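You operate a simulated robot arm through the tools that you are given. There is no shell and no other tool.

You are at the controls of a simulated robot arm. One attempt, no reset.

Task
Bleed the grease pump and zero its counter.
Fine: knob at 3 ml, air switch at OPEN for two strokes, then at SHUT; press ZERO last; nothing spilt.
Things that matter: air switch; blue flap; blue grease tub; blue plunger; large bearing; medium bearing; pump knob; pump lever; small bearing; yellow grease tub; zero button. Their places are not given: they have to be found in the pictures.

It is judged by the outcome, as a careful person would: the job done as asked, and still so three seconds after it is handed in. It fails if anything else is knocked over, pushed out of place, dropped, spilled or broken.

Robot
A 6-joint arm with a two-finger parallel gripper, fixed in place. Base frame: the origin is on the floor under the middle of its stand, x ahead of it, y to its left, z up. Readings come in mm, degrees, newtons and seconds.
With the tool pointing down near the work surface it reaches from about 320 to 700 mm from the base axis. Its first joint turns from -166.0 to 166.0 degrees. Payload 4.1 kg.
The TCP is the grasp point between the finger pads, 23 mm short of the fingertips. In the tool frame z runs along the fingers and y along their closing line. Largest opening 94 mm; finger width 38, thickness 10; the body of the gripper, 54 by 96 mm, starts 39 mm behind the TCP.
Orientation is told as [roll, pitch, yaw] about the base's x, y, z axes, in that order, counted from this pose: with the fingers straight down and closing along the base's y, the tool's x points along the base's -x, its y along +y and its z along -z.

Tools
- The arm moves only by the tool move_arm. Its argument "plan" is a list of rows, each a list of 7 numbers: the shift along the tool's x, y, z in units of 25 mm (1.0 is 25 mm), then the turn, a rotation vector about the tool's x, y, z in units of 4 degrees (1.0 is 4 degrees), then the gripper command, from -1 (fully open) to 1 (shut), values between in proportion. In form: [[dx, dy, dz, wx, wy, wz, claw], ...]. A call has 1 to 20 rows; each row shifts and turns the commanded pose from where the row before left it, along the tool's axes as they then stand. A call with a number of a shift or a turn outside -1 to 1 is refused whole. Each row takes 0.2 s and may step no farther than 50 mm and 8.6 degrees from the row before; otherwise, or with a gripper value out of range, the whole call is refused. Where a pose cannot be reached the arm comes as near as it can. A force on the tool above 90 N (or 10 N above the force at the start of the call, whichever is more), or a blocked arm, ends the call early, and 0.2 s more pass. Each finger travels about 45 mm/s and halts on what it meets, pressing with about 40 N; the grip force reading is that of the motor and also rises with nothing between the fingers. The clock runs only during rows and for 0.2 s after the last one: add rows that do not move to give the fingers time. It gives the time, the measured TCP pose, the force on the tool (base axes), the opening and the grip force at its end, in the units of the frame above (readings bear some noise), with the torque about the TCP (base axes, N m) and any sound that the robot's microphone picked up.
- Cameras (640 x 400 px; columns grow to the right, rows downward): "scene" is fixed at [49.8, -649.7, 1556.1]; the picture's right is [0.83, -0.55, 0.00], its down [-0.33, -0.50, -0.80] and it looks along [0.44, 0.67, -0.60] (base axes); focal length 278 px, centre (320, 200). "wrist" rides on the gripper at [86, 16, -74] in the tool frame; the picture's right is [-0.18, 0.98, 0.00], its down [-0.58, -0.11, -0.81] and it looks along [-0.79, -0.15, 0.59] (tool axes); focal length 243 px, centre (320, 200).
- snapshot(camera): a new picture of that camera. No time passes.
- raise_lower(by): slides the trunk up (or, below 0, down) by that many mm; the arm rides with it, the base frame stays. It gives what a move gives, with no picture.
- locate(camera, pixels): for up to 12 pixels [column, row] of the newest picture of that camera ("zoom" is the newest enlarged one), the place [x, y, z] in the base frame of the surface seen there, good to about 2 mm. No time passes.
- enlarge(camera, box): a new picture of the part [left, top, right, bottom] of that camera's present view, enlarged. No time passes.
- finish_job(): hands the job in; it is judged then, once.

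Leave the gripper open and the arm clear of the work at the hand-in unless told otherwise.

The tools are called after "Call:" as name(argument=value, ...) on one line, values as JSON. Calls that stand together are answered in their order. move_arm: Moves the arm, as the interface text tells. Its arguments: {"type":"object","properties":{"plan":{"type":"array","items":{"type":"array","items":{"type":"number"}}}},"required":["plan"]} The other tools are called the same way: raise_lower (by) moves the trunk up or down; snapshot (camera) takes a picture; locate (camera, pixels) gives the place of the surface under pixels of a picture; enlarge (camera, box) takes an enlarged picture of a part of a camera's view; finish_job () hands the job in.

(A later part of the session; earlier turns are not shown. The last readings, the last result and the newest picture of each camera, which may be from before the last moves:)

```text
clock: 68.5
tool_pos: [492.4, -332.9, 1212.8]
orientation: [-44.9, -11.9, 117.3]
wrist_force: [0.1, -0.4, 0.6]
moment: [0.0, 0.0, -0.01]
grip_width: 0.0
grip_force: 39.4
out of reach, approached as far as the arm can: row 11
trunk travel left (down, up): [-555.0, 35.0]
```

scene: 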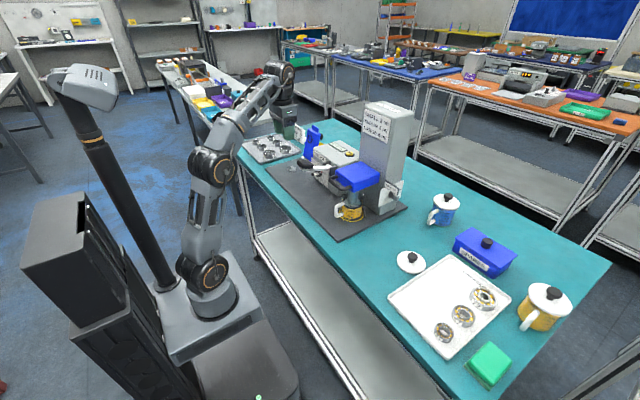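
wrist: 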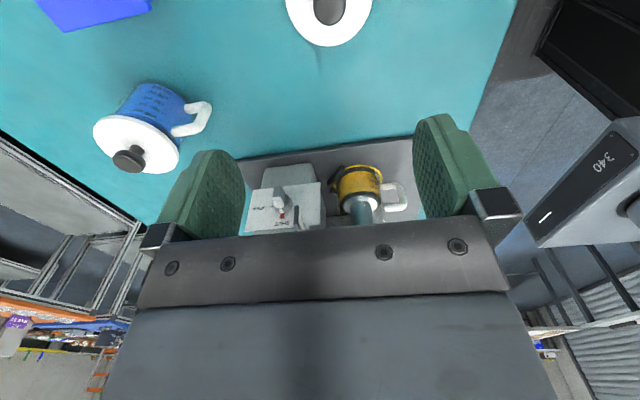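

A wrist limit stops this roll direction. The mirrored roll (camera on the other side) is the natural one for the arm: I reverse these steps, then yaw the tool back to −35° pointing down, and later tip it up from there.

Call:
move_arm(plan=[[0, 0, 0, -0.936, 0.487, 0.487, 1], [0, 0, 0, -0.936, 0.487, 0.487, 1], [0, 0, 0, -0.936, 0.487, 0.487, 1], [0, 0, 0, -0.936, 0.487, 0.487, 1], [0, 0, 0, -0.936, 0.487, 0.487, 1], [0, 0, 0, -0.936, 0.487, 0.487, 1], [0, 0, 0, -0.936, 0.487, 0.487, 1], [0, 0, 0, -0.936, 0.487, 0.487, 1], [0, 0, 0, -0.936, 0.487, 0.487, 1], [0, 0, 0, -0.936, 0.487, 0.487, 1], [0, 0, 0, -0.8, 0.4, 0.4, 1]])

Call:
move_arm(plan=[[0, 0, 0, 0, 0, 1, 1], [0, 0, 0, 0, 0, 1, 1], [0, 0, 0, 0, 0, 1, 1], [0, 0, 0, 0, 0, 1, 1], [0, 0, 0, 0, 0, 1, 1], [0, 0, 0, 0, 0, 1, 1], [0, 0, 0, 0, 0, 1, 1], [0, 0, 0, 0, 0, 1, 1], [0, 0, 0, 0, 0, 1, 1], [0, 0, 0, 0, 0, 1, 1], [0, 0, 0, 0, 0, 1, 1], [0, 0, 0, 0, 0, 1, 1], [0, 0, 0, 0, 0, 1, 1], [0, 0, 0, 0, 0, 1, 1], [0, 0, 0, 0, 0, 1, 1], [0, 0, 0, 0, 0, 1, 1], [0, 0, 0, 0, 0, 1, 1], [0, 0, 0, 0, 0, 1, 1], [0, 0, 0, 0, 0, 1, 1], [0, 0, 0, 0, 0, 1, 1]])

```text
clock: 70.9
tool_pos: [493.8, -332.1, 1213.7]
orientation: [-0.6, -0.4, 90.2]
wrist_force: [0.2, 0.1, 0.7]
moment: [-0.01, 0.01, -0.02]
grip_width: 0.0
grip_force: 39.7
trunk travel left (down, up): [-555.0, 35.0]
```

```text
clock: 75.1
tool_pos: [492.9, -332.4, 1213.6]
orientation: [0.4, -0.8, 10.2]
wrist_force: [0.0, -0.2, -0.1]
moment: [-0.02, -0.04, 0.0]
grip_width: 0.2
grip_force: 40.3
trunk travel left (down, up): [-555.0, 35.0]
```

Yaw is 10°. I turn the remaining 45° and then begin tipping the tool up about its own x axis.

Call:
move_arm(plan=[[0, 0, 0, 0, 0, 1, 1], [0, 0, 0, 0, 0, 1, 1], [0, 0, 0, 0, 0, 1, 1], [0, 0, 0, 0, 0, 1, 1], [0, 0, 0, 0, 0, 1, 1], [0, 0, 0, 0, 0, 1, 1], [0, 0, 0, 0, 0, 1, 1], [0, 0, 0, 0, 0, 1, 1], [0, 0, 0, 0, 0, 1, 1], [0, 0, 0, 0, 0, 1, 1], [0, 0, 0, 0, 0, 1, 1], [0, 0, 0, 0, 0, 0.3, 1]])

Call:
move_arm(plan=[[0, 0, 0, -0.978, 0, 0, 1], [0, 0, 0, -0.978, 0, 0, 1], [0, 0, 0, -0.978, 0, 0, 1], [0, 0, 0, -0.978, 0, 0, 1], [0, 0, 0, -0.978, 0, 0, 1], [0, 0, 0, -0.978, 0, 0, 1], [0, 0, 0, -0.978, 0, 0, 1], [0, 0, 0, -0.978, 0, 0, 1], [0, 0, 0, -0.978, 0, 0, 1], [0, 0, 0, -0.978, 0, 0, 1], [0, 0, 0, -0.978, 0, 0, 1], [0, 0, 0, -0.978, 0, 0, 1]])

```text
clock: 77.7
tool_pos: [493.1, -333.7, 1214.1]
orientation: [0.7, -0.3, -35.0]
wrist_force: [-0.7, 0.1, -0.4]
moment: [0.0, -0.01, 0.02]
grip_width: 0.4
grip_force: 40.5
trunk travel left (down, up): [-555.0, 35.0]
```

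```text
clock: 80.3
tool_pos: [492.5, -332.7, 1212.5]
orientation: [47.8, -0.4, -34.9]
wrist_force: [-1.7, -0.2, 0.0]
moment: [0.0, 0.0, -0.04]
grip_width: 0.0
grip_force: 39.7
trunk travel left (down, up): [-555.0, 35.0]
```

It follows. I finish tipping to horizontal (42° more).

Call:
move_arm(plan=[[0, 0, 0, -0.959, 0, 0, 1], [0, 0, 0, -0.959, 0, 0, 1], [0, 0, 0, -0.959, 0, 0, 1], [0, 0, 0, -0.959, 0, 0, 1], [0, 0, 0, -0.959, 0, 0, 1], [0, 0, 0, -0.959, 0, 0, 1], [0, 0, 0, -0.959, 0, 0, 1], [0, 0, 0, -0.959, 0, 0, 1], [0, 0, 0, -0.959, 0, 0, 1], [0, 0, 0, -0.959, 0, 0, 1], [0, 0, 0, -0.959, 0, 0, 1]])

Call:
snapshot(camera="scene")

Call:
snapshot(camera="wrist")

```text
clock: 82.7
tool_pos: [492.0, -332.2, 1213.8]
orientation: [90.0, -0.3, -34.8]
wrist_force: [-0.4, 0.1, 0.9]
moment: [-0.01, 0.01, 0.0]
grip_width: 0.2
grip_force: 40.0
trunk travel left (down, up): [-555.0, 35.0]
```

```text
taken
```

scene: 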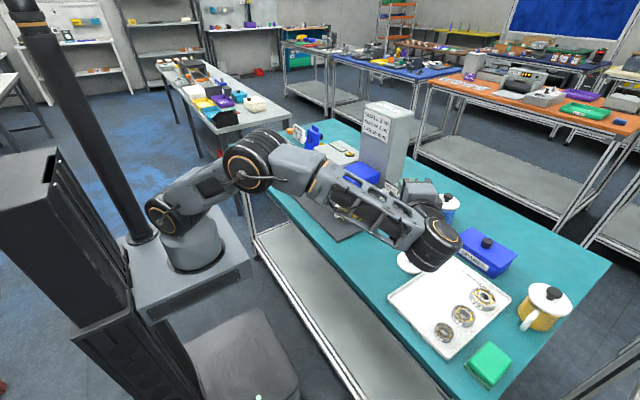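

```text
taken
```

wrist: 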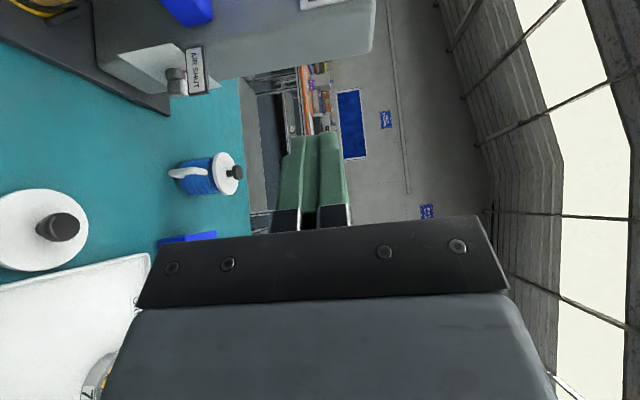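

The tool is horizontal. I measure heights of things below the coming wrist path: lid knob, tray, bearings, SPARES box, blue tub.

Call:
locate(camera="wrist", pixels=[[62, 226], [40, 215], [235, 172], [185, 172], [195, 70], [178, 80], [175, 95], [190, 12]])

Call:
locate(camera="scene", pixels=[[487, 242], [485, 290], [463, 310], [444, 328], [400, 300], [405, 268], [448, 196], [441, 222]])

```text
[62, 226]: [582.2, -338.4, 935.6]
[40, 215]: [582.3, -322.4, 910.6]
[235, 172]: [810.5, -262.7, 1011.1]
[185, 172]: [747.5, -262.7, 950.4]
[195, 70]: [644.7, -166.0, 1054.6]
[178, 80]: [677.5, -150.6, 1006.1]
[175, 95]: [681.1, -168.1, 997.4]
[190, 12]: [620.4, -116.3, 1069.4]
```

```text
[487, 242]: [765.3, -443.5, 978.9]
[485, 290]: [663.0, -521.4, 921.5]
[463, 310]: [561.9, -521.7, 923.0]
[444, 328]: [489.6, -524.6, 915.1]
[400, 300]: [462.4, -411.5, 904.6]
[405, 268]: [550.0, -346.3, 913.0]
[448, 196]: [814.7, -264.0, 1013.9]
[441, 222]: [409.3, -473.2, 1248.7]
```

Nothing there is higher than 940 mm (lid knob), so a wrist at z≈1018 passes well above. I descend to a standoff at (640,−240,1018.5), with the closed fingertips still outside the flag's reach.

Call:
move_arm(plan=[[-0.307, -0.868, 0.711, 0, 0, 0, 1], [-0.307, -0.868, 0.711, 0, 0, 0, 1], [-0.307, -0.868, 0.711, 0, 0, 0, 1], [-0.307, -0.868, 0.711, 0, 0, 0, 1], [-0.307, -0.868, 0.711, 0, 0, 0, 1], [-0.307, -0.868, 0.711, 0, 0, 0, 1], [-0.307, -0.868, 0.711, 0, 0, 0, 1], [-0.307, -0.868, 0.711, 0, 0, 0, 1], [-0.307, -0.868, 0.711, 0, 0, 0, 1], [0, 0, 0, 0, 0, 0, 1]])

Call:
snapshot(camera="wrist")

Call:
enlarge(camera="scene", box=[330, 120, 480, 270])

```text
clock: 84.9
tool_pos: [644.8, -239.8, 1017.4]
orientation: [89.9, -0.3, -34.9]
wrist_force: [-0.6, -0.8, -0.6]
moment: [0.03, -0.02, 0.04]
grip_width: 0.0
grip_force: 40.2
trunk travel left (down, up): [-555.0, 35.0]
```

```text
taken
```

wrist: 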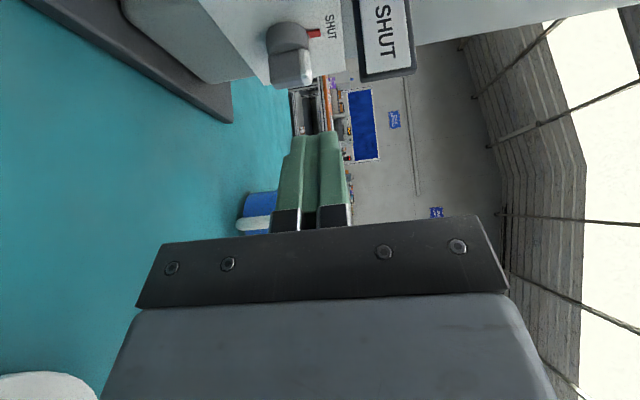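

```text
2.67 times, centred on (405, 195) of scene
```

zoom: 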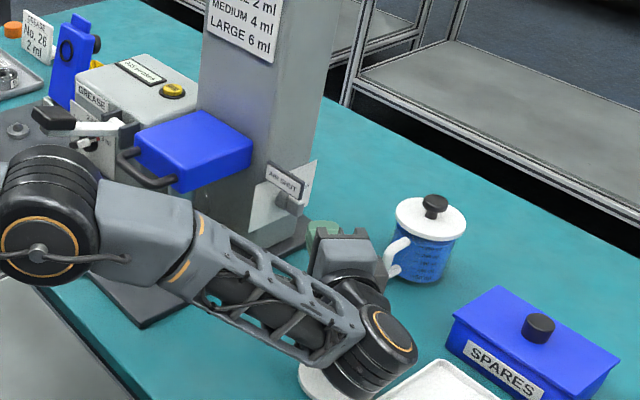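

The view from the wrist shows the bar and white end beside the flag. The elbow and forearm appear in front of the pump; I check how high they are.

Call:
locate(camera="zoom", pixels=[[45, 250], [150, 230], [185, 250], [260, 290], [330, 330], [385, 335], [340, 250], [395, 265], [60, 180], [140, 200]])

Call:
enlarge(camera="wrist", box=[230, 0, 430, 140])

```text
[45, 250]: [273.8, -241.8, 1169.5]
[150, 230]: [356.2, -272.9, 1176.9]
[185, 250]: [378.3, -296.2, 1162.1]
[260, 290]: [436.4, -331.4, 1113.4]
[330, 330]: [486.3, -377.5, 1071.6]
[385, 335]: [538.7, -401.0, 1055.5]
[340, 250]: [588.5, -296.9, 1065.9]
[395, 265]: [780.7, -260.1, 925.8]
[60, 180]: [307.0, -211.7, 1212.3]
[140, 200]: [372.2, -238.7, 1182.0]
```

```text
2.86 times, centred on (330, 70) of wrist
```

zoom: 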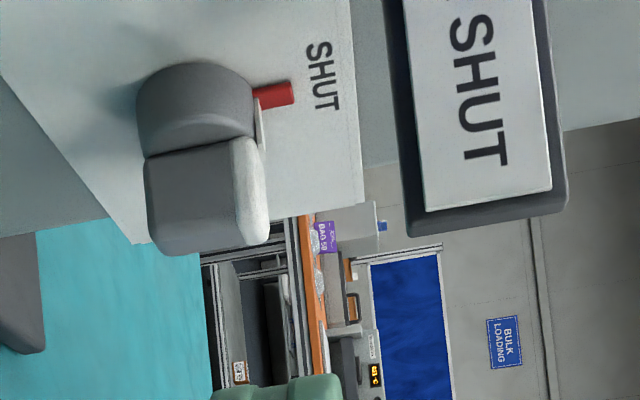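

Arm is far from the pump. I refine the bar's position from this close side view.

Call:
locate(camera="zoom", pixels=[[160, 200], [200, 200], [235, 200], [255, 200], [262, 235], [155, 240], [200, 240], [200, 160], [190, 100], [150, 110], [430, 200], [395, 100]])

```text
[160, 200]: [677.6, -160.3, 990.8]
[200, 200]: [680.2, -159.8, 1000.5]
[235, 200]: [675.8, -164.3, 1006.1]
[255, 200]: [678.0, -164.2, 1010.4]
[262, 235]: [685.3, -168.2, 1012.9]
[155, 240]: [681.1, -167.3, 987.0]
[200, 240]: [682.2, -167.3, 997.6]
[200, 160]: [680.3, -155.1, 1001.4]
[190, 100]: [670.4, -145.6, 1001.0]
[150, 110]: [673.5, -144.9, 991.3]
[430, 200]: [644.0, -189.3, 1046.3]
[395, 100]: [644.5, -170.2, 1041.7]
```

Bar confirmed: −x face near x 679, z 987–1014, front at y −168. I slide in to TCP (653,−174.5,1018.5), fingertips beside the bar's top on its −x side, under the flag.

Call:
move_arm(plan=[[0.306, 0.01, 0.583, 0, 0, 0, 1], [0.306, 0.01, 0.583, 0, 0, 0, 1], [0.306, 0.01, 0.583, 0, 0, 0, 1], [0.306, 0.01, 0.583, 0, 0, 0, 1], [0, 0, 0, 0, 0, 0, 1]])

Call:
snapshot(camera="wrist")

Call:
enlarge(camera="scene", box=[360, 160, 440, 240])

```text
clock: 86.1
tool_pos: [649.8, -176.7, 1018.3]
orientation: [90.0, -0.4, -34.9]
wrist_force: [-0.2, 0.2, 0.3]
moment: [-0.02, -0.01, 0.02]
grip_width: 0.1
grip_force: 40.4
trunk travel left (down, up): [-555.0, 35.0]
```

```text
taken
```

wrist: 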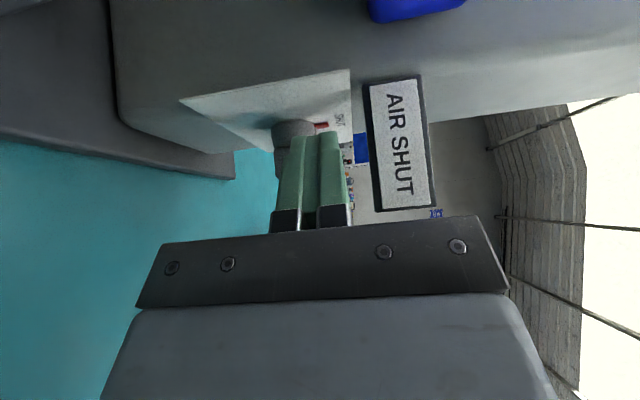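

```text
5.00 times, centred on (400, 200) of scene
```

zoom: 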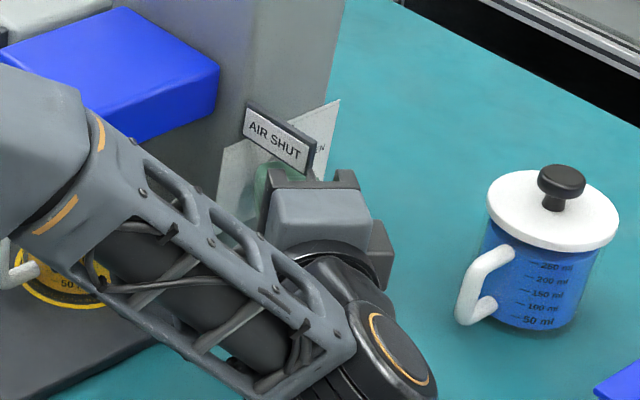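

Fingers are beside the bar's upper end, under the flag. I push +x, 13 mm first, watching the force.

Call:
move_arm(plan=[[-0.125, 0, 0.125, 0, 0, 0, 1], [-0.14, 0, 0.1, 0, 0, 0, 1], [-0.14, 0, 0.1, 0, 0, 0, 1], [0, 0, 0, 0, 0, 0, 1]])

Call:
snapshot(camera="wrist")

Call:
enlarge(camera="wrist", box=[250, 90, 360, 220])

```text
clock: 87.1
tool_pos: [664.1, -176.6, 1017.4]
orientation: [89.9, -0.4, -34.9]
wrist_force: [-0.4, -1.9, 1.9]
moment: [0.0, -0.03, -0.04]
grip_width: 0.0
grip_force: 40.2
trunk travel left (down, up): [-555.0, 35.0]
```

```text
taken
```

wrist: 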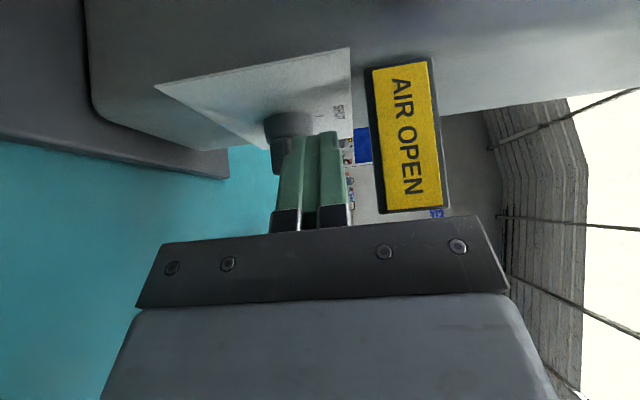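

```text
3.08 times, centred on (305, 155) of wrist
```

zoom: 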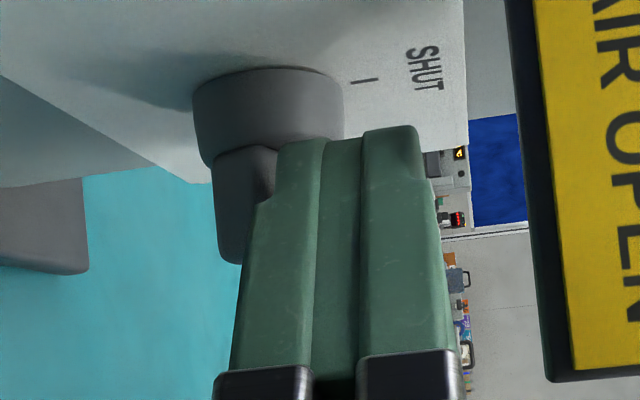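

The flag now shows AIR OPEN in yellow. The bar isn't level yet, so I push on 8 mm, then will press it flat to point fully at OPEN.

Call:
move_arm(plan=[[-0.1, 0, 0.13, 0, 0, 0, 1], [-0.131, 0, 0.091, 0, 0, 0, 1], [0, 0, 0, 0, 0, 0, 1]])

Call:
enlarge(camera="wrist", box=[250, 90, 360, 220])

```text
clock: 87.9
tool_pos: [671.3, -175.4, 1016.8]
orientation: [89.8, -0.3, -34.9]
wrist_force: [-0.3, 0.3, -0.2]
moment: [0.0, 0.0, -0.03]
grip_width: 0.1
grip_force: 39.9
trunk travel left (down, up): [-555.0, 35.0]
```

```text
3.08 times, centred on (305, 155) of wrist
```

zoom: 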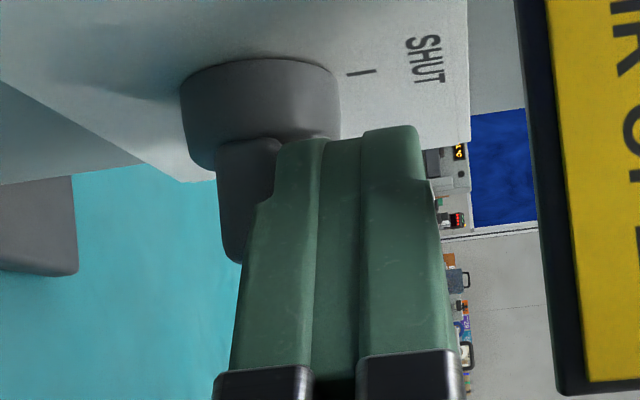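

Almost level. I press down gently in 1 mm steps to flatten the bar to OPEN.

Call:
move_arm(plan=[[0, -0.04, 0, 0, 0, 0, 1], [0, -0.04, 0, 0, 0, 0, 1], [0, -0.02, 0, 0, 0, 0, 1], [0, 0, 0, 0, 0, 0, 1]])

Call:
enlarge(camera="wrist", box=[250, 90, 360, 220])

```text
clock: 88.9
tool_pos: [671.3, -175.3, 1016.3]
orientation: [90.0, -0.4, -35.0]
wrist_force: [-0.4, -1.1, 2.5]
moment: [0.07, -0.01, 0.0]
grip_width: 0.0
grip_force: 39.9
trunk travel left (down, up): [-555.0, 35.0]
```

```text
3.08 times, centred on (305, 155) of wrist
```

zoom: 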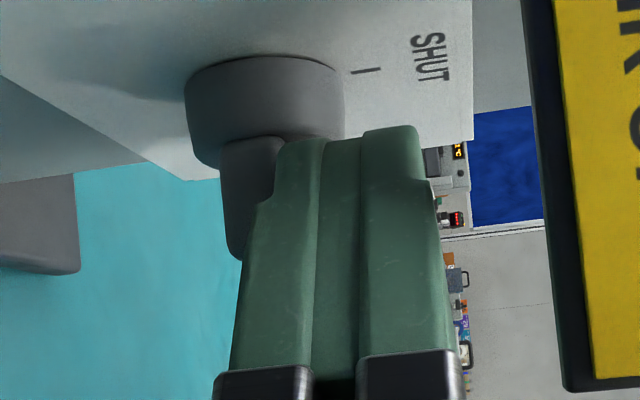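

Just touching (2.5 N). I press 2 mm more.

Call:
move_arm(plan=[[0, -0.04, 0, 0, 0, 0, 1], [0, -0.04, 0, 0, 0, 0, 1], [0, 0, 0, 0, 0, 0, 1]])

Call:
enlarge(camera="wrist", box=[250, 90, 360, 220])

```text
clock: 89.7
tool_pos: [669.7, -175.1, 1015.7]
orientation: [90.1, -0.5, -35.0]
wrist_force: [-0.2, -4.8, 11.1]
moment: [0.21, -0.14, 0.03]
grip_width: 0.0
grip_force: 40.4
trunk travel left (down, up): [-555.0, 35.0]
```

```text
3.08 times, centred on (305, 155) of wrist
```

zoom: 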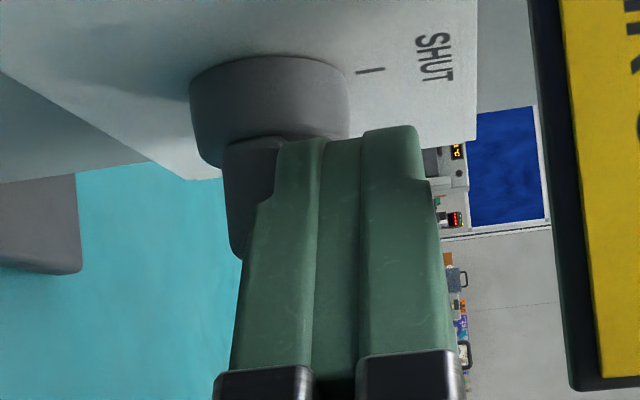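

Pressed with 11 N. I lift 4 mm off and withdraw 70 mm along the finger direction, to look at the switch.

Call:
move_arm(plan=[[0, 0.16, 0, 0, 0, 0, 1], [0, 0, -0.7, 0, 0, 0, 1], [0, 0, -0.7, 0, 0, 0, 1], [0, 0, -0.7, 0, 0, 0, 1], [0, 0, -0.7, 0, 0, 0, 1], [0, 0, 0, 0, 0, 0, 1]])

Call:
snapshot(camera="wrist")

Call:
enlarge(camera="wrist", box=[230, 0, 430, 140])

```text
clock: 91.1
tool_pos: [631.0, -231.7, 1017.6]
orientation: [89.9, -0.3, -34.9]
wrist_force: [0.1, -0.1, -0.4]
moment: [-0.01, -0.03, 0.01]
grip_width: 0.1
grip_force: 40.2
trunk travel left (down, up): [-555.0, 35.0]
```

```text
taken
```

wrist: 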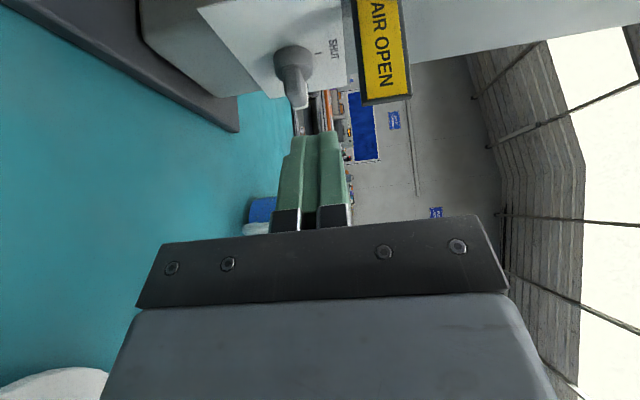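

```text
2.86 times, centred on (330, 70) of wrist
```

zoom: 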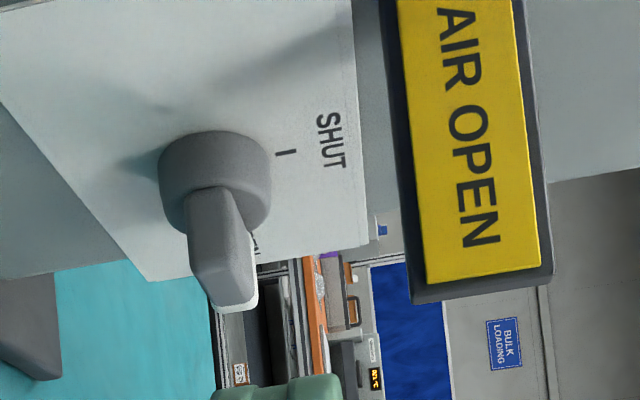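

Call:
locate(camera="zoom", pixels=[[205, 205], [222, 270], [240, 300], [215, 300], [248, 240], [195, 260], [232, 200], [252, 280], [225, 290]])

```text
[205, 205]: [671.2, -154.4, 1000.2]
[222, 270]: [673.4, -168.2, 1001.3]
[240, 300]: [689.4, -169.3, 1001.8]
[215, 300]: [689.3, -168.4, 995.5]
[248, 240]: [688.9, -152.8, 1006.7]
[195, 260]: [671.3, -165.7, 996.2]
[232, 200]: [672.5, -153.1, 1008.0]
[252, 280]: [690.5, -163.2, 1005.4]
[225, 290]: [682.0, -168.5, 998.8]
```

The bar is level (within measurement error) with its white end at +x: OPEN, and the flag shows AIR OPEN. Now to the lever. I withdraw, rise to z≈1217, and come in closer to the base at (480,−300).

Call:
move_arm(plan=[[0, 0, -0.8, 0, 0, 0, 1], [0, 0, -0.8, 0, 0, 0, 1], [0, 1, 0, 0, 0, 0, 1], [0, 1, 0, 0, 0, 0, 1], [0, 1, 0, 0, 0, 0, 1], [0, 1, 0, 0, 0, 0, 1], [0, 1, 0, 0, 0, 0, 1], [0, 1, 0, 0, 0, 0, 1], [0, 1, 0, 0, 0, 0, 1], [0, 1, 0, 0, 0, 0, 1], [0.68, 0, -0.814, 0, 0, 0, 1], [0.68, 0, -0.814, 0, 0, 0, 1], [0.68, 0, -0.814, 0, 0, 0, 1], [0.68, 0, -0.814, 0, 0, 0, 1], [0.68, 0, -0.814, 0, 0, 0, 1]])

Call:
move_arm(plan=[[0, 0, 0, 0.978, 0, 0, 1], [0, 0, 0, 0.978, 0, 0, 1], [0, 0, 0, 0.978, 0, 0, 1], [0, 0, 0, 0.978, 0, 0, 1], [0, 0, 0, 0.978, 0, 0, 1], [0, 0, 0, 0.978, 0, 0, 1], [0, 0, 0, 0.978, 0, 0, 1], [0, 0, 0, 0.978, 0, 0, 1], [0, 0, 0, 0.978, 0, 0, 1], [0, 0, 0, 0.978, 0, 0, 1], [0, 0, 0, 0.978, 0, 0, 1], [0, 0, 0, 0.978, 0, 0, 1], [0, 0, 0, 0.978, 0, 0, 1], [0, 0, 0, 0.978, 0, 0, 1], [0, 0, 0, 0.978, 0, 0, 1], [0, 0, 0, 0.978, 0, 0, 1], [0, 0, 0, 0.978, 0, 0, 1], [0, 0, 0, 0.978, 0, 0, 1], [0, 0, 0, 0.978, 0, 0, 1], [0, 0, 0, 0.978, 0, 0, 1]])

```text
clock: 94.3
tool_pos: [481.0, -298.2, 1219.6]
orientation: [89.9, -0.3, -34.9]
wrist_force: [0.4, 0.3, 0.7]
moment: [0.03, 0.01, -0.01]
grip_width: 0.0
grip_force: 39.7
trunk travel left (down, up): [-555.0, 35.0]
```

```text
clock: 98.5
tool_pos: [478.5, -298.1, 1217.2]
orientation: [11.6, -0.3, -34.9]
wrist_force: [-0.2, 0.0, 0.4]
moment: [-0.02, -0.03, 0.0]
grip_width: 0.0
grip_force: 40.0
trunk travel left (down, up): [-555.0, 35.0]
```

Nearly vertical. I finish the tip-down, yaw to 0, then travel to (400,−55) and on toward the lever.

Call:
move_arm(plan=[[0, 0, 0, 0.967, 0, 0, 1], [0, 0, 0, 0.967, 0, 0, 1], [0, 0, 0, 0.967, 0, 0, 1], [0, 0, 0, 0, 0, -0.969, 1], [0, 0, 0, 0, 0, -0.969, 1], [0, 0, 0, 0, 0, -0.969, 1], [0, 0, 0, 0, 0, -0.969, 1], [0, 0, 0, 0, 0, -0.969, 1], [0, 0, 0, 0, 0, -0.969, 1], [0, 0, 0, 0, 0, -0.969, 1], [0, 0, 0, 0, 0, -0.969, 1], [0, 0, 0, 0, 0, -0.969, 1]])

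Call:
move_arm(plan=[[0.32, 0.98, 0, 0, 0, 0, 1], [0.32, 0.98, 0, 0, 0, 0, 1], [0.32, 0.98, 0, 0, 0, 0, 1], [0.32, 0.98, 0, 0, 0, 0, 1], [0.32, 0.98, 0, 0, 0, 0, 1], [0.32, 0.98, 0, 0, 0, 0, 1], [0.32, 0.98, 0, 0, 0, 0, 1], [0.32, 0.98, 0, 0, 0, 0, 1], [0.32, 0.98, 0, 0, 0, 0, 1], [0.32, 0.98, 0, 0, 0, 0, 1]])

Call:
snapshot(camera="wrist")

Call:
snapshot(camera="scene")

```text
clock: 101.1
tool_pos: [479.4, -298.7, 1217.2]
orientation: [-0.1, -0.3, 0.0]
wrist_force: [-0.7, -0.2, 0.3]
moment: [-0.03, 0.02, -0.02]
grip_width: 0.1
grip_force: 40.3
trunk travel left (down, up): [-555.0, 35.0]
```

```text
clock: 103.3
tool_pos: [399.2, -52.3, 1218.6]
orientation: [-0.1, -0.2, 0.0]
wrist_force: [-0.8, -0.5, 0.3]
moment: [0.0, -0.01, 0.01]
grip_width: 0.0
grip_force: 39.0
trunk travel left (down, up): [-555.0, 35.0]
```

```text
taken
```

wrist: 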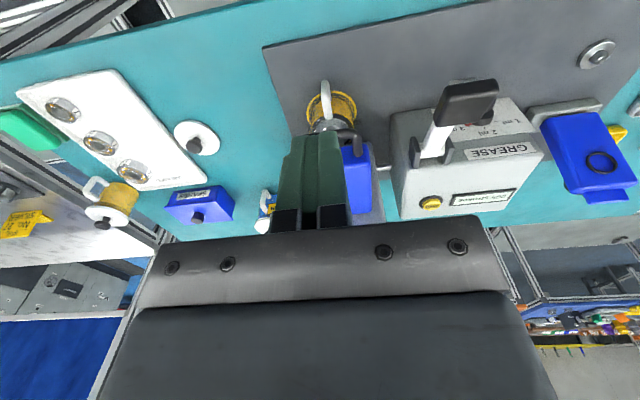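

```text
taken
```

scene: 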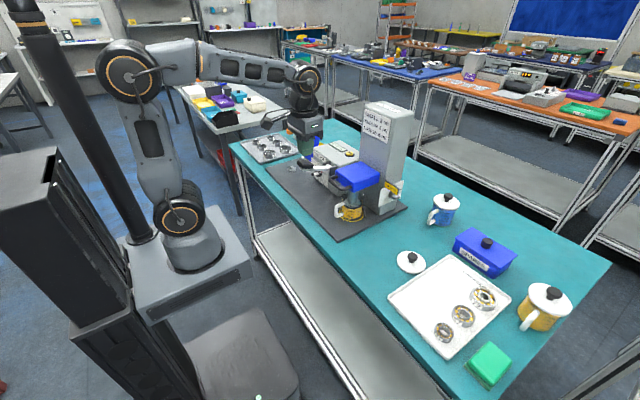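

The lever is now well in view at (455,115) in the wrist picture. I enlarge and measure the handle, lever and pivot brackets, and read the counter.

Call:
enlarge(camera="wrist", box=[380, 70, 550, 220])

Call:
locate(camera="zoom", pixels=[[175, 60], [270, 45], [185, 100], [265, 90], [230, 65], [220, 90], [230, 110], [200, 160], [240, 170], [150, 180], [250, 190], [200, 195]])

```text
2.67 times, centred on (465, 145) of wrist
```

zoom: 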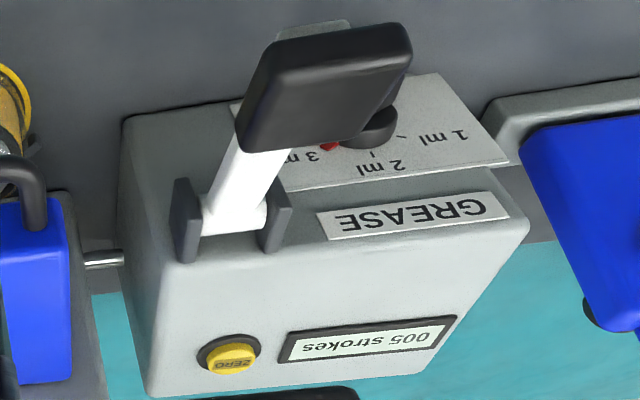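

```text
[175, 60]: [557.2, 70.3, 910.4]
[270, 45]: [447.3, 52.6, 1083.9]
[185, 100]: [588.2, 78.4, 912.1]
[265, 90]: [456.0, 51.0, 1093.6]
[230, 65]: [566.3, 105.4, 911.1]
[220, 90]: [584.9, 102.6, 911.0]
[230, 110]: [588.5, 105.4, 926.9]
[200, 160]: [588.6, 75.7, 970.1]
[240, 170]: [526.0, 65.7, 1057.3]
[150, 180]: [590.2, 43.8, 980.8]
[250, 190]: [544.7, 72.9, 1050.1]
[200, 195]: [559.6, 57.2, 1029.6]
```

Call:
locate(camera="zoom", pixels=[[300, 60], [390, 50], [250, 140], [350, 130], [320, 100], [405, 65], [280, 80], [340, 40], [235, 200], [262, 212], [185, 200], [275, 215]])

```text
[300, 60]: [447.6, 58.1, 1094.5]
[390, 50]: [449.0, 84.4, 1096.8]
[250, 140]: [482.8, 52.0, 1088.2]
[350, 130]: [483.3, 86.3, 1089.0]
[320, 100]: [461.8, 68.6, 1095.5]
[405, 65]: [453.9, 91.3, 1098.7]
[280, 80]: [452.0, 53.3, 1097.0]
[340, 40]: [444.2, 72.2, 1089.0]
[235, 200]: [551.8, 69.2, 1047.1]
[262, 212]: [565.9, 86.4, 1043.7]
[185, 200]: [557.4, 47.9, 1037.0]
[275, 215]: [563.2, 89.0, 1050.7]
```

The red index sits at 3 ml, counter 005. The handle spans x 445–484, y 50–92, top z 1089–1097. I move over it to (466,71,1132) with closed fingers (tips at z≈1109).

Call:
move_arm(plan=[[-0.536, 0.984, 0.688, 0, 0, 0, 1], [-0.536, 0.984, 0.688, 0, 0, 0, 1], [-0.536, 0.984, 0.688, 0, 0, 0, 1], [-0.536, 0.984, 0.688, 0, 0, 0, 1], [-0.536, 0.984, 0.688, 0, 0, 0, 1], [0, 0, 0, 0, 0, 0, 1]])

Call:
enlarge(camera="scene", box=[260, 100, 380, 200])

```text
clock: 104.7
tool_pos: [469.8, 69.3, 1131.1]
orientation: [-0.1, -0.4, -0.1]
wrist_force: [0.4, -0.2, 0.3]
moment: [-0.04, -0.03, -0.04]
grip_width: 0.0
grip_force: 40.3
trunk travel left (down, up): [-555.0, 35.0]
```

```text
4.00 times, centred on (320, 150) of scene
```

zoom: 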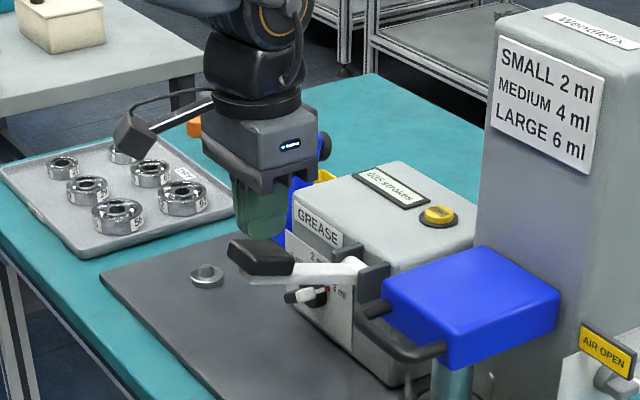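

Fingers are right above the handle; flag reads AIR OPEN. I press down 40 mm to begin the stroke and watch the force.

Call:
move_arm(plan=[[0, 0, 0.4, 0, 0, 0, 1], [0, 0, 0.4, 0, 0, 0, 1], [0, 0, 0.4, 0, 0, 0, 1], [0, 0, 0.4, 0, 0, 0, 1], [0, 0, 0, 0, 0, 0, 1]])

Call:
enlarge(camera="scene", box=[260, 100, 380, 200])

```text
clock: 105.9
tool_pos: [467.7, 68.7, 1091.8]
orientation: [-0.1, -0.4, 0.1]
wrist_force: [-4.4, -0.7, 8.0]
moment: [0.01, 0.18, 0.03]
grip_width: 0.0
grip_force: 40.4
trunk travel left (down, up): [-555.0, 35.0]
```

```text
4.00 times, centred on (320, 150) of scene
```

zoom: 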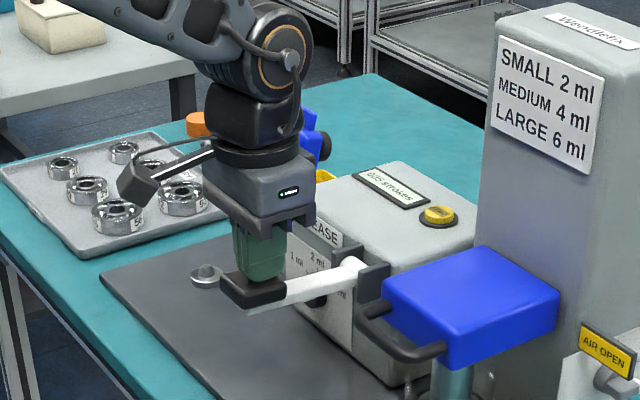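

Only 8 N, the lever follows. I press another 40 mm.

Call:
move_arm(plan=[[0, 0, 0.4, 0, 0, 0, 1], [0, 0, 0.4, 0, 0, 0, 1], [0, 0, 0.4, 0, 0, 0, 1], [0, 0, 0.4, 0, 0, 0, 1], [0, 0, 0, 0, 0, 0, 1]])

Call:
enlarge(camera="scene", box=[260, 100, 380, 200])

```text
clock: 107.1
tool_pos: [467.0, 68.8, 1053.7]
orientation: [-0.1, -0.6, 0.0]
wrist_force: [-5.8, 0.9, 12.5]
moment: [0.03, -0.02, 0.03]
grip_width: 0.0
grip_force: 39.9
trunk travel left (down, up): [-555.0, 35.0]
```

```text
4.00 times, centred on (320, 150) of scene
```

zoom: 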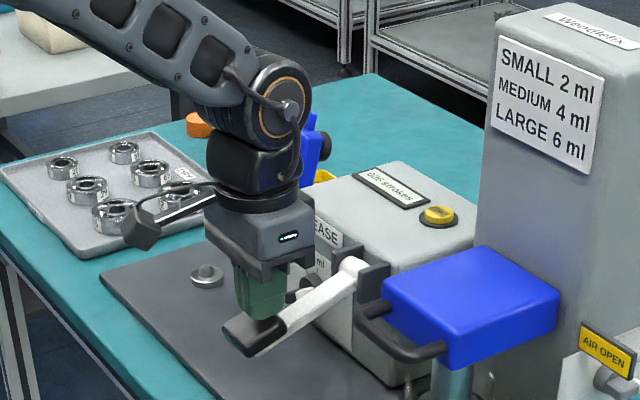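

12.5 N and still moving. I continue in smaller steps, 22 mm more.

Call:
move_arm(plan=[[0, 0, 0.3, 0, 0, 0, 1], [0, 0, 0.3, 0, 0, 0, 1], [0, 0, 0.3, 0, 0, 0, 1], [0, 0, 0, 0, 0, 0, 1]])

Call:
enlarge(camera="scene", box=[260, 100, 380, 200])

```text
clock: 107.7
tool_pos: [466.8, 69.9, 1052.3]
orientation: [0.2, -2.0, 0.0]
wrist_force: [-26.7, -4.7, 49.0]
moment: [-0.2, 0.01, -0.18]
grip_width: 0.2
grip_force: 40.4
trunk travel left (down, up): [-555.0, 35.0]
stopped in row 2: the force on the tool passed its limit at 98 N (the readings are from after the stop); the commanded pose is now the measured one
```

```text
4.00 times, centred on (320, 150) of scene
```

zoom: 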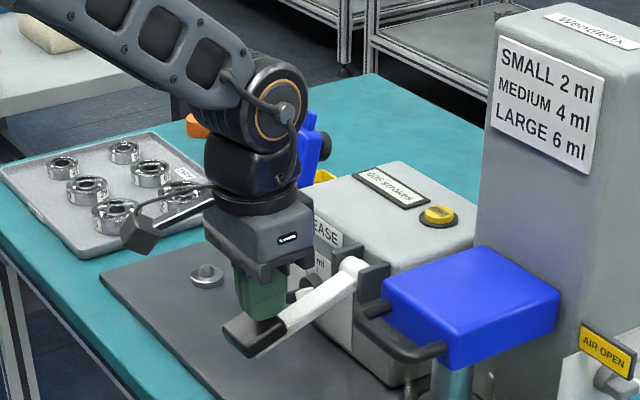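

The lever has met its end stop (force rose at z≈1052). I lift slowly and see whether it springs back and the counter changes.

Call:
move_arm(plan=[[0, 0, -0.4, 0, 0, 0, 1], [0, 0, -0.4, 0, 0, 0, 1], [0, 0, -0.4, 0, 0, 0, 1], [0, 0, -0.4, 0, 0, 0, 1], [0, 0, -0.4, 0, 0, 0, 1], [0, 0, -0.4, 0, 0, 0, 1], [0, 0, -0.4, 0, 0, 0, 1], [0, 0, -0.4, 0, 0, 0, 1], [0, 0, -0.4, 0, 0, 0, 1], [0, 0, 0, 0, 0, 0, 1]])

Call:
enlarge(camera="scene", box=[260, 100, 380, 200])

Call:
enlarge(camera="scene", box=[330, 135, 380, 165])

```text
clock: 109.9
tool_pos: [470.4, 69.2, 1136.8]
orientation: [0.1, -1.5, 0.0]
wrist_force: [-0.1, -0.2, -0.5]
moment: [0.02, 0.01, 0.0]
grip_width: 0.1
grip_force: 39.9
trunk travel left (down, up): [-555.0, 35.0]
```

```text
4.00 times, centred on (320, 150) of scene
```

zoom: 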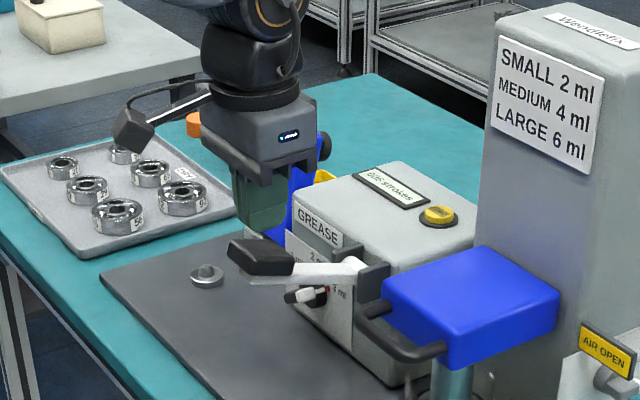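

```text
12.80 times, centred on (355, 150) of scene
```

zoom: 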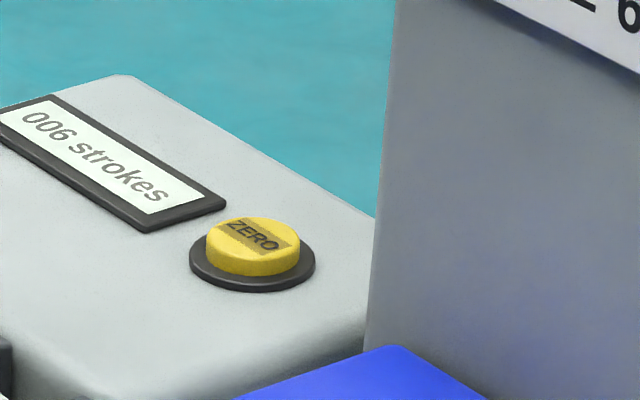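

Counter reads 006 and the lever sprang back. I make the second stroke the same way: down to about z 1052.

Call:
move_arm(plan=[[0, 0, 0.4, 0, 0, 0, 1], [0, 0, 0.4, 0, 0, 0, 1], [0, 0, 0.4, 0, 0, 0, 1], [0, 0, 0.4, 0, 0, 0, 1], [0, 0, 0.4, 0, 0, 0, 1], [0, 0, 0.4, 0, 0, 0, 1], [0, 0, 0.4, 0, 0, 0, 1], [0, 0, 0.4, 0, 0, 0, 1], [0, 0, 0.12, 0, 0, 0, 1], [0, 0, 0.12, 0, 0, 0, 1], [0, 0, 0, 0, 0, 0, 1]])

Call:
enlarge(camera="scene", box=[330, 135, 380, 165])

```text
clock: 112.3
tool_pos: [471.1, 69.2, 1053.8]
orientation: [0.1, -1.9, 0.0]
wrist_force: [-2.3, 0.2, 30.0]
moment: [-0.04, -0.19, 0.01]
grip_width: 0.3
grip_force: 39.5
trunk travel left (down, up): [-555.0, 35.0]
```

```text
12.80 times, centred on (355, 150) of scene
```

zoom: 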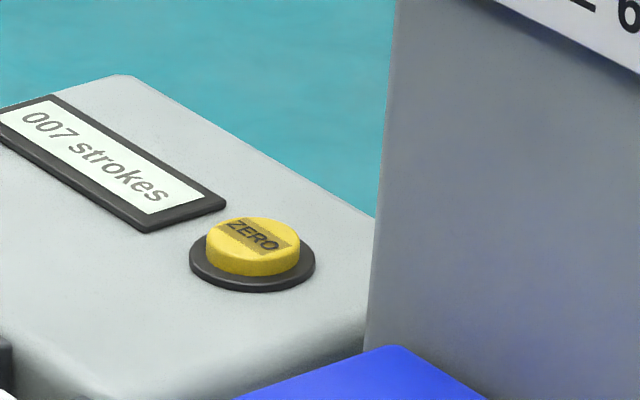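

The counter reads 007: second stroke done. I lift off the lever, letting it spring back, up to z≈1150.

Call:
move_arm(plan=[[0, 0, -0.4, 0, 0, 0, 1], [0, 0, -0.4, 0, 0, 0, 1], [0, 0, -0.4, 0, 0, 0, 1], [0, 0, -0.4, 0, 0, 0, 1], [0, 0, -0.4, 0, 0, 0, 1], [0, 0, -0.4, 0, 0, 0, 1], [0, 0, -0.4, 0, 0, 0, 1], [0, 0, -0.4, 0, 0, 0, 1], [0, 0, -0.6, 0, 0, 0, 1], [0, 0, -0.6, 0, 0, 0, 1], [0, 0, 0, 0, 0, 0, 1]])

Call:
enlarge(camera="scene", box=[260, 100, 420, 220])

Call:
enlarge(camera="scene", box=[330, 135, 380, 165])

```text
clock: 114.7
tool_pos: [468.7, 67.6, 1159.3]
orientation: [0.1, -1.5, 0.0]
wrist_force: [-0.3, 0.8, 0.4]
moment: [0.01, 0.03, 0.0]
grip_width: 0.2
grip_force: 40.1
trunk travel left (down, up): [-555.0, 35.0]
```

```text
3.33 times, centred on (340, 160) of scene
```

zoom: 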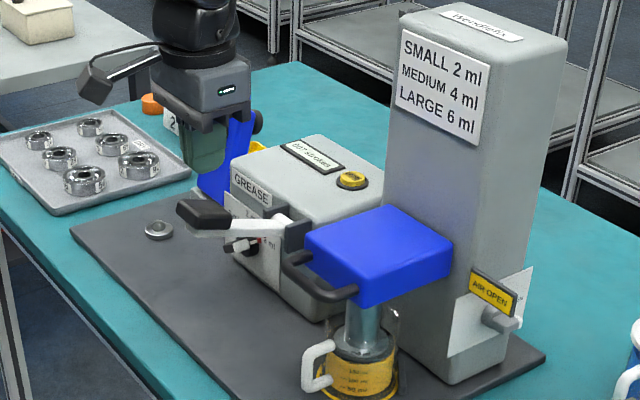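

```text
12.80 times, centred on (355, 150) of scene
```

zoom: 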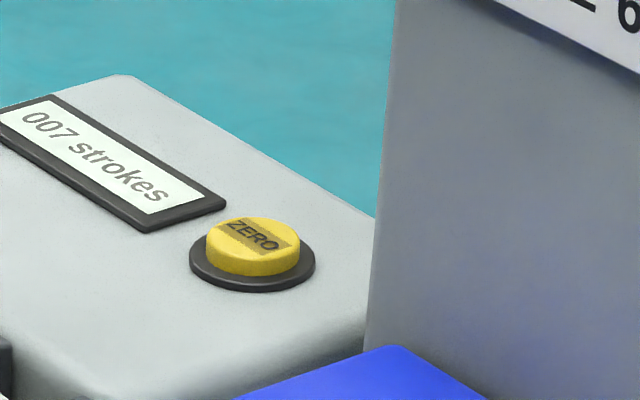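

Lever is back up, counter 007, flag still AIR OPEN, nothing spilt. Now the switch goes back to SHUT: I retrace to (400,−52), then (480,−298), correcting the 1.5° pitch drift and yawing to −35°.

Call:
move_arm(plan=[[0.544, -0.96, -0.472, 0, 0.375, 0, 1], [0.544, -0.96, -0.472, 0, 0, 0, 1], [0.544, -0.96, -0.472, 0, 0, 0, 1], [0.544, -0.96, -0.472, 0, 0, 0, 1], [0.544, -0.96, -0.472, 0, 0, 0, 1], [-0.32, -0.984, 0, 0, 0, 0, 1], [-0.32, -0.984, 0, 0, 0, 0, 1], [-0.32, -0.984, 0, 0, 0, 0, 1], [-0.32, -0.984, 0, 0, 0, 0, 1], [-0.32, -0.984, 0, 0, 0, 0, 1], [-0.32, -0.984, 0, 0, 0, 0, 1], [-0.32, -0.984, 0, 0, 0, 0, 1], [-0.32, -0.984, 0, 0, 0, 0, 1], [-0.32, -0.984, 0, 0, 0, 0, 1], [-0.32, -0.984, 0, 0, 0, 0, 1]])

Call:
move_arm(plan=[[0, 0, 0, 0, 0, 0.972, 1], [0, 0, 0, 0, 0, 0.972, 1], [0, 0, 0, 0, 0, 0.972, 1], [0, 0, 0, 0, 0, 0.972, 1], [0, 0, 0, 0, 0, 0.972, 1], [0, 0, 0, 0, 0, 0.972, 1], [0, 0, 0, 0, 0, 0.972, 1], [0, 0, 0, 0, 0, 0.972, 1], [0, 0, 0, 0, 0, 0.972, 1], [0, 0, 0, -0.978, 0, 0, 1], [0, 0, 0, -0.978, 0, 0, 1], [0, 0, 0, -0.978, 0, 0, 1], [0, 0, 0, -0.978, 0, 0, 1], [0, 0, 0, -0.978, 0, 0, 1], [0, 0, 0, -0.978, 0, 0, 1], [0, 0, 0, -0.978, 0, 0, 1], [0, 0, 0, -0.978, 0, 0, 1], [0, 0, 0, -0.978, 0, 0, 1], [0, 0, 0, -0.978, 0, 0, 1], [0, 0, 0, -0.978, 0, 0, 1]])

Call:
move_arm(plan=[[0, 0, 0, -0.978, 0, 0, 1], [0, 0, 0, -0.978, 0, 0, 1], [0, 0, 0, -0.978, 0, 0, 1], [0, 0, 0, -0.978, 0, 0, 1], [0, 0, 0, -0.978, 0, 0, 1], [0, 0, 0, -0.978, 0, 0, 1], [0, 0, 0, -0.978, 0, 0, 1], [0, 0, 0, -0.978, 0, 0, 1], [0, 0, 0, -0.978, 0, 0, 1], [0, 0, 0, -0.978, 0, 0, 1], [0, 0, 0, -0.978, 0, 0, 1], [0, 0, 0, -0.978, 0, 0, 1]])

```text
clock: 117.9
tool_pos: [480.2, -300.0, 1220.8]
orientation: [0.0, 0.0, 0.0]
wrist_force: [-0.2, -0.3, -0.5]
moment: [-0.03, -0.02, 0.0]
grip_width: 0.0
grip_force: 40.0
trunk travel left (down, up): [-555.0, 35.0]
```

```text
clock: 122.1
tool_pos: [479.0, -297.0, 1218.2]
orientation: [43.2, 0.0, -35.1]
wrist_force: [-0.1, 0.8, 0.7]
moment: [-0.02, -0.01, 0.0]
grip_width: 0.1
grip_force: 39.8
trunk travel left (down, up): [-555.0, 35.0]
```

```text
clock: 124.7
tool_pos: [481.2, -295.5, 1218.0]
orientation: [90.1, 0.0, -35.1]
wrist_force: [0.7, -0.3, -0.3]
moment: [0.0, 0.02, 0.0]
grip_width: 0.1
grip_force: 40.1
trunk travel left (down, up): [-555.0, 35.0]
```

Horizontal again. I retrace: out to (608,−265), then straight down to z≈1021.

Call:
move_arm(plan=[[-0.69, 0, 0.798, 0, 0, 0, 1], [-0.69, 0, 0.798, 0, 0, 0, 1], [-0.69, 0, 0.798, 0, 0, 0, 1], [-0.69, 0, 0.798, 0, 0, 0, 1], [-0.69, 0, 0.798, 0, 0, 0, 1], [0, -0.985, 0, 0, 0, 0, 1], [0, -0.985, 0, 0, 0, 0, 1], [0, -0.985, 0, 0, 0, 0, 1], [0, -0.985, 0, 0, 0, 0, 1], [0, -0.985, 0, 0, 0, 0, 1], [0, -0.985, 0, 0, 0, 0, 1], [0, -0.985, 0, 0, 0, 0, 1], [0, -0.985, 0, 0, 0, 0, 1], [0, 0, 0, 0, 0, 0, 1]])

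Call:
snapshot(camera="wrist")

Call:
enlarge(camera="wrist", box=[230, 0, 430, 140])

```text
clock: 127.7
tool_pos: [607.5, -264.9, 1021.2]
orientation: [90.1, 0.0, -35.0]
wrist_force: [-0.2, -0.3, -0.5]
moment: [0.04, 0.02, -0.01]
grip_width: 0.0
grip_force: 40.1
trunk travel left (down, up): [-555.0, 35.0]
```

```text
taken
```

wrist: 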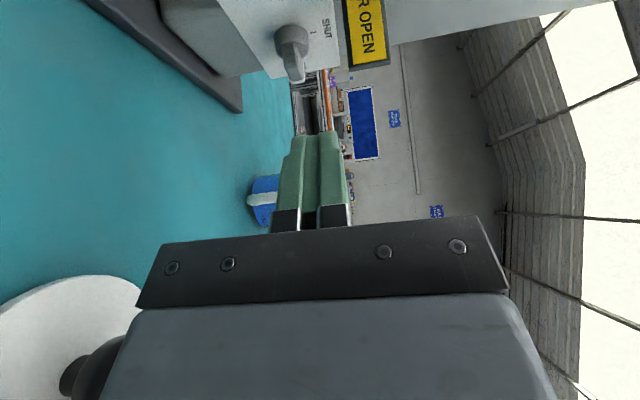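

```text
2.86 times, centred on (330, 70) of wrist
```

zoom: 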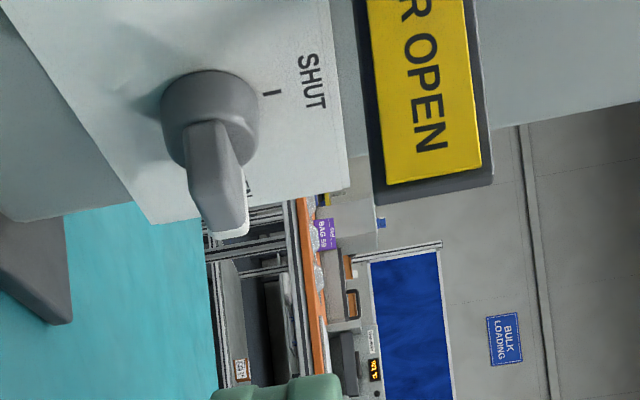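

Flag shows AIR OPEN, bar level. I slide in under the flag to TCP (656,−174.5,1021), fingertips just above the bar's −x (dark) end.

Call:
move_arm(plan=[[0.0825, 0, 0.68, 0, 0, 0, 1], [0.0825, 0, 0.68, 0, 0, 0, 1], [0.0825, 0, 0.68, 0, 0, 0, 1], [0.0825, 0, 0.68, 0, 0, 0, 1], [0.0825, 0, 0.68, 0, 0, 0, 1], [0.0825, 0, 0.68, 0, 0, 0, 1], [0, 0, 0, 0, 0, 0, 1]])

Call:
enlarge(camera="wrist", box=[250, 90, 360, 220])

```text
clock: 129.3
tool_pos: [657.5, -172.3, 1021.0]
orientation: [90.0, 0.0, -35.1]
wrist_force: [-0.6, -0.2, -0.1]
moment: [-0.01, 0.03, -0.01]
grip_width: 0.1
grip_force: 40.0
trunk travel left (down, up): [-555.0, 35.0]
```

```text
3.08 times, centred on (305, 155) of wrist
```

zoom: 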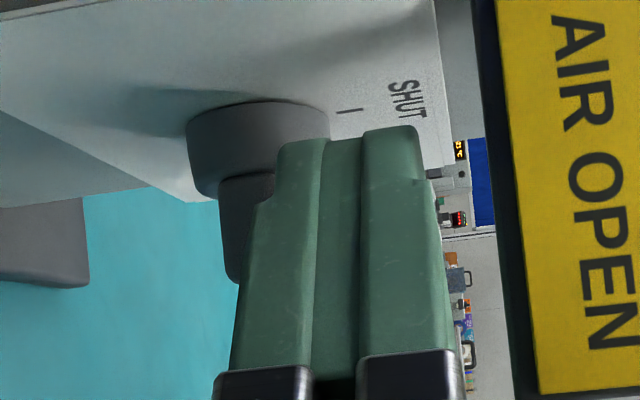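

The tip is a bit deep in y, so I back off 3.3 mm along the fingers, then press the dark end down 12 mm in 3 mm steps.

Call:
move_arm(plan=[[-0.02, 0, -0.132, 0, 0, 0, 1], [0, -0.12, 0, 0, 0, 0, 1], [0, -0.12, 0, 0, 0, 0, 1], [0, -0.12, 0, 0, 0, 0, 1], [0, -0.12, 0, 0, 0, 0, 1], [0, 0, 0, 0, 0, 0, 1]])

Call:
enlarge(camera="wrist", box=[250, 90, 360, 220])

```text
clock: 130.7
tool_pos: [650.8, -177.9, 1008.1]
orientation: [90.0, 0.2, -34.8]
wrist_force: [-23.5, 2.3, 10.5]
moment: [0.16, -0.16, 0.27]
grip_width: 0.3
grip_force: 40.1
trunk travel left (down, up): [-555.0, 35.0]
```

```text
3.08 times, centred on (305, 155) of wrist
```

zoom: 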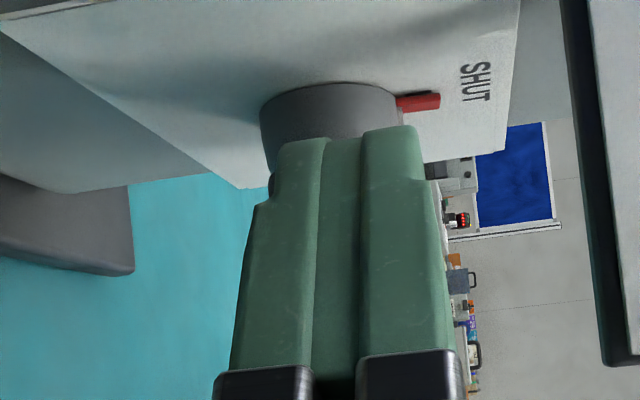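

The flag has left AIR OPEN and the red index is swinging to SHUT; the force direction suggests the bar is still about 24° short. I press 7 mm further down.

Call:
move_arm(plan=[[0, -0.1, 0, 0, 0, 0, 1], [0, -0.1, 0, 0, 0, 0, 1], [0, -0.1, 0, 0, 0, 0, 1], [0, 0, 0, 0, 0, 0, 1]])

Call:
enlarge(camera="wrist", box=[250, 70, 380, 220])

```text
clock: 131.7
tool_pos: [649.9, -177.2, 1008.1]
orientation: [90.5, -0.3, -34.8]
wrist_force: [-32.6, -6.8, 27.9]
moment: [0.16, -0.72, 0.12]
grip_width: 0.0
grip_force: 39.9
trunk travel left (down, up): [-555.0, 35.0]
```

```text
2.67 times, centred on (315, 145) of wrist
```

zoom: 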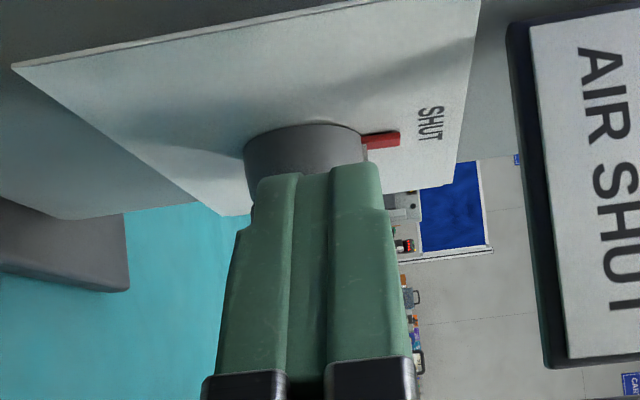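

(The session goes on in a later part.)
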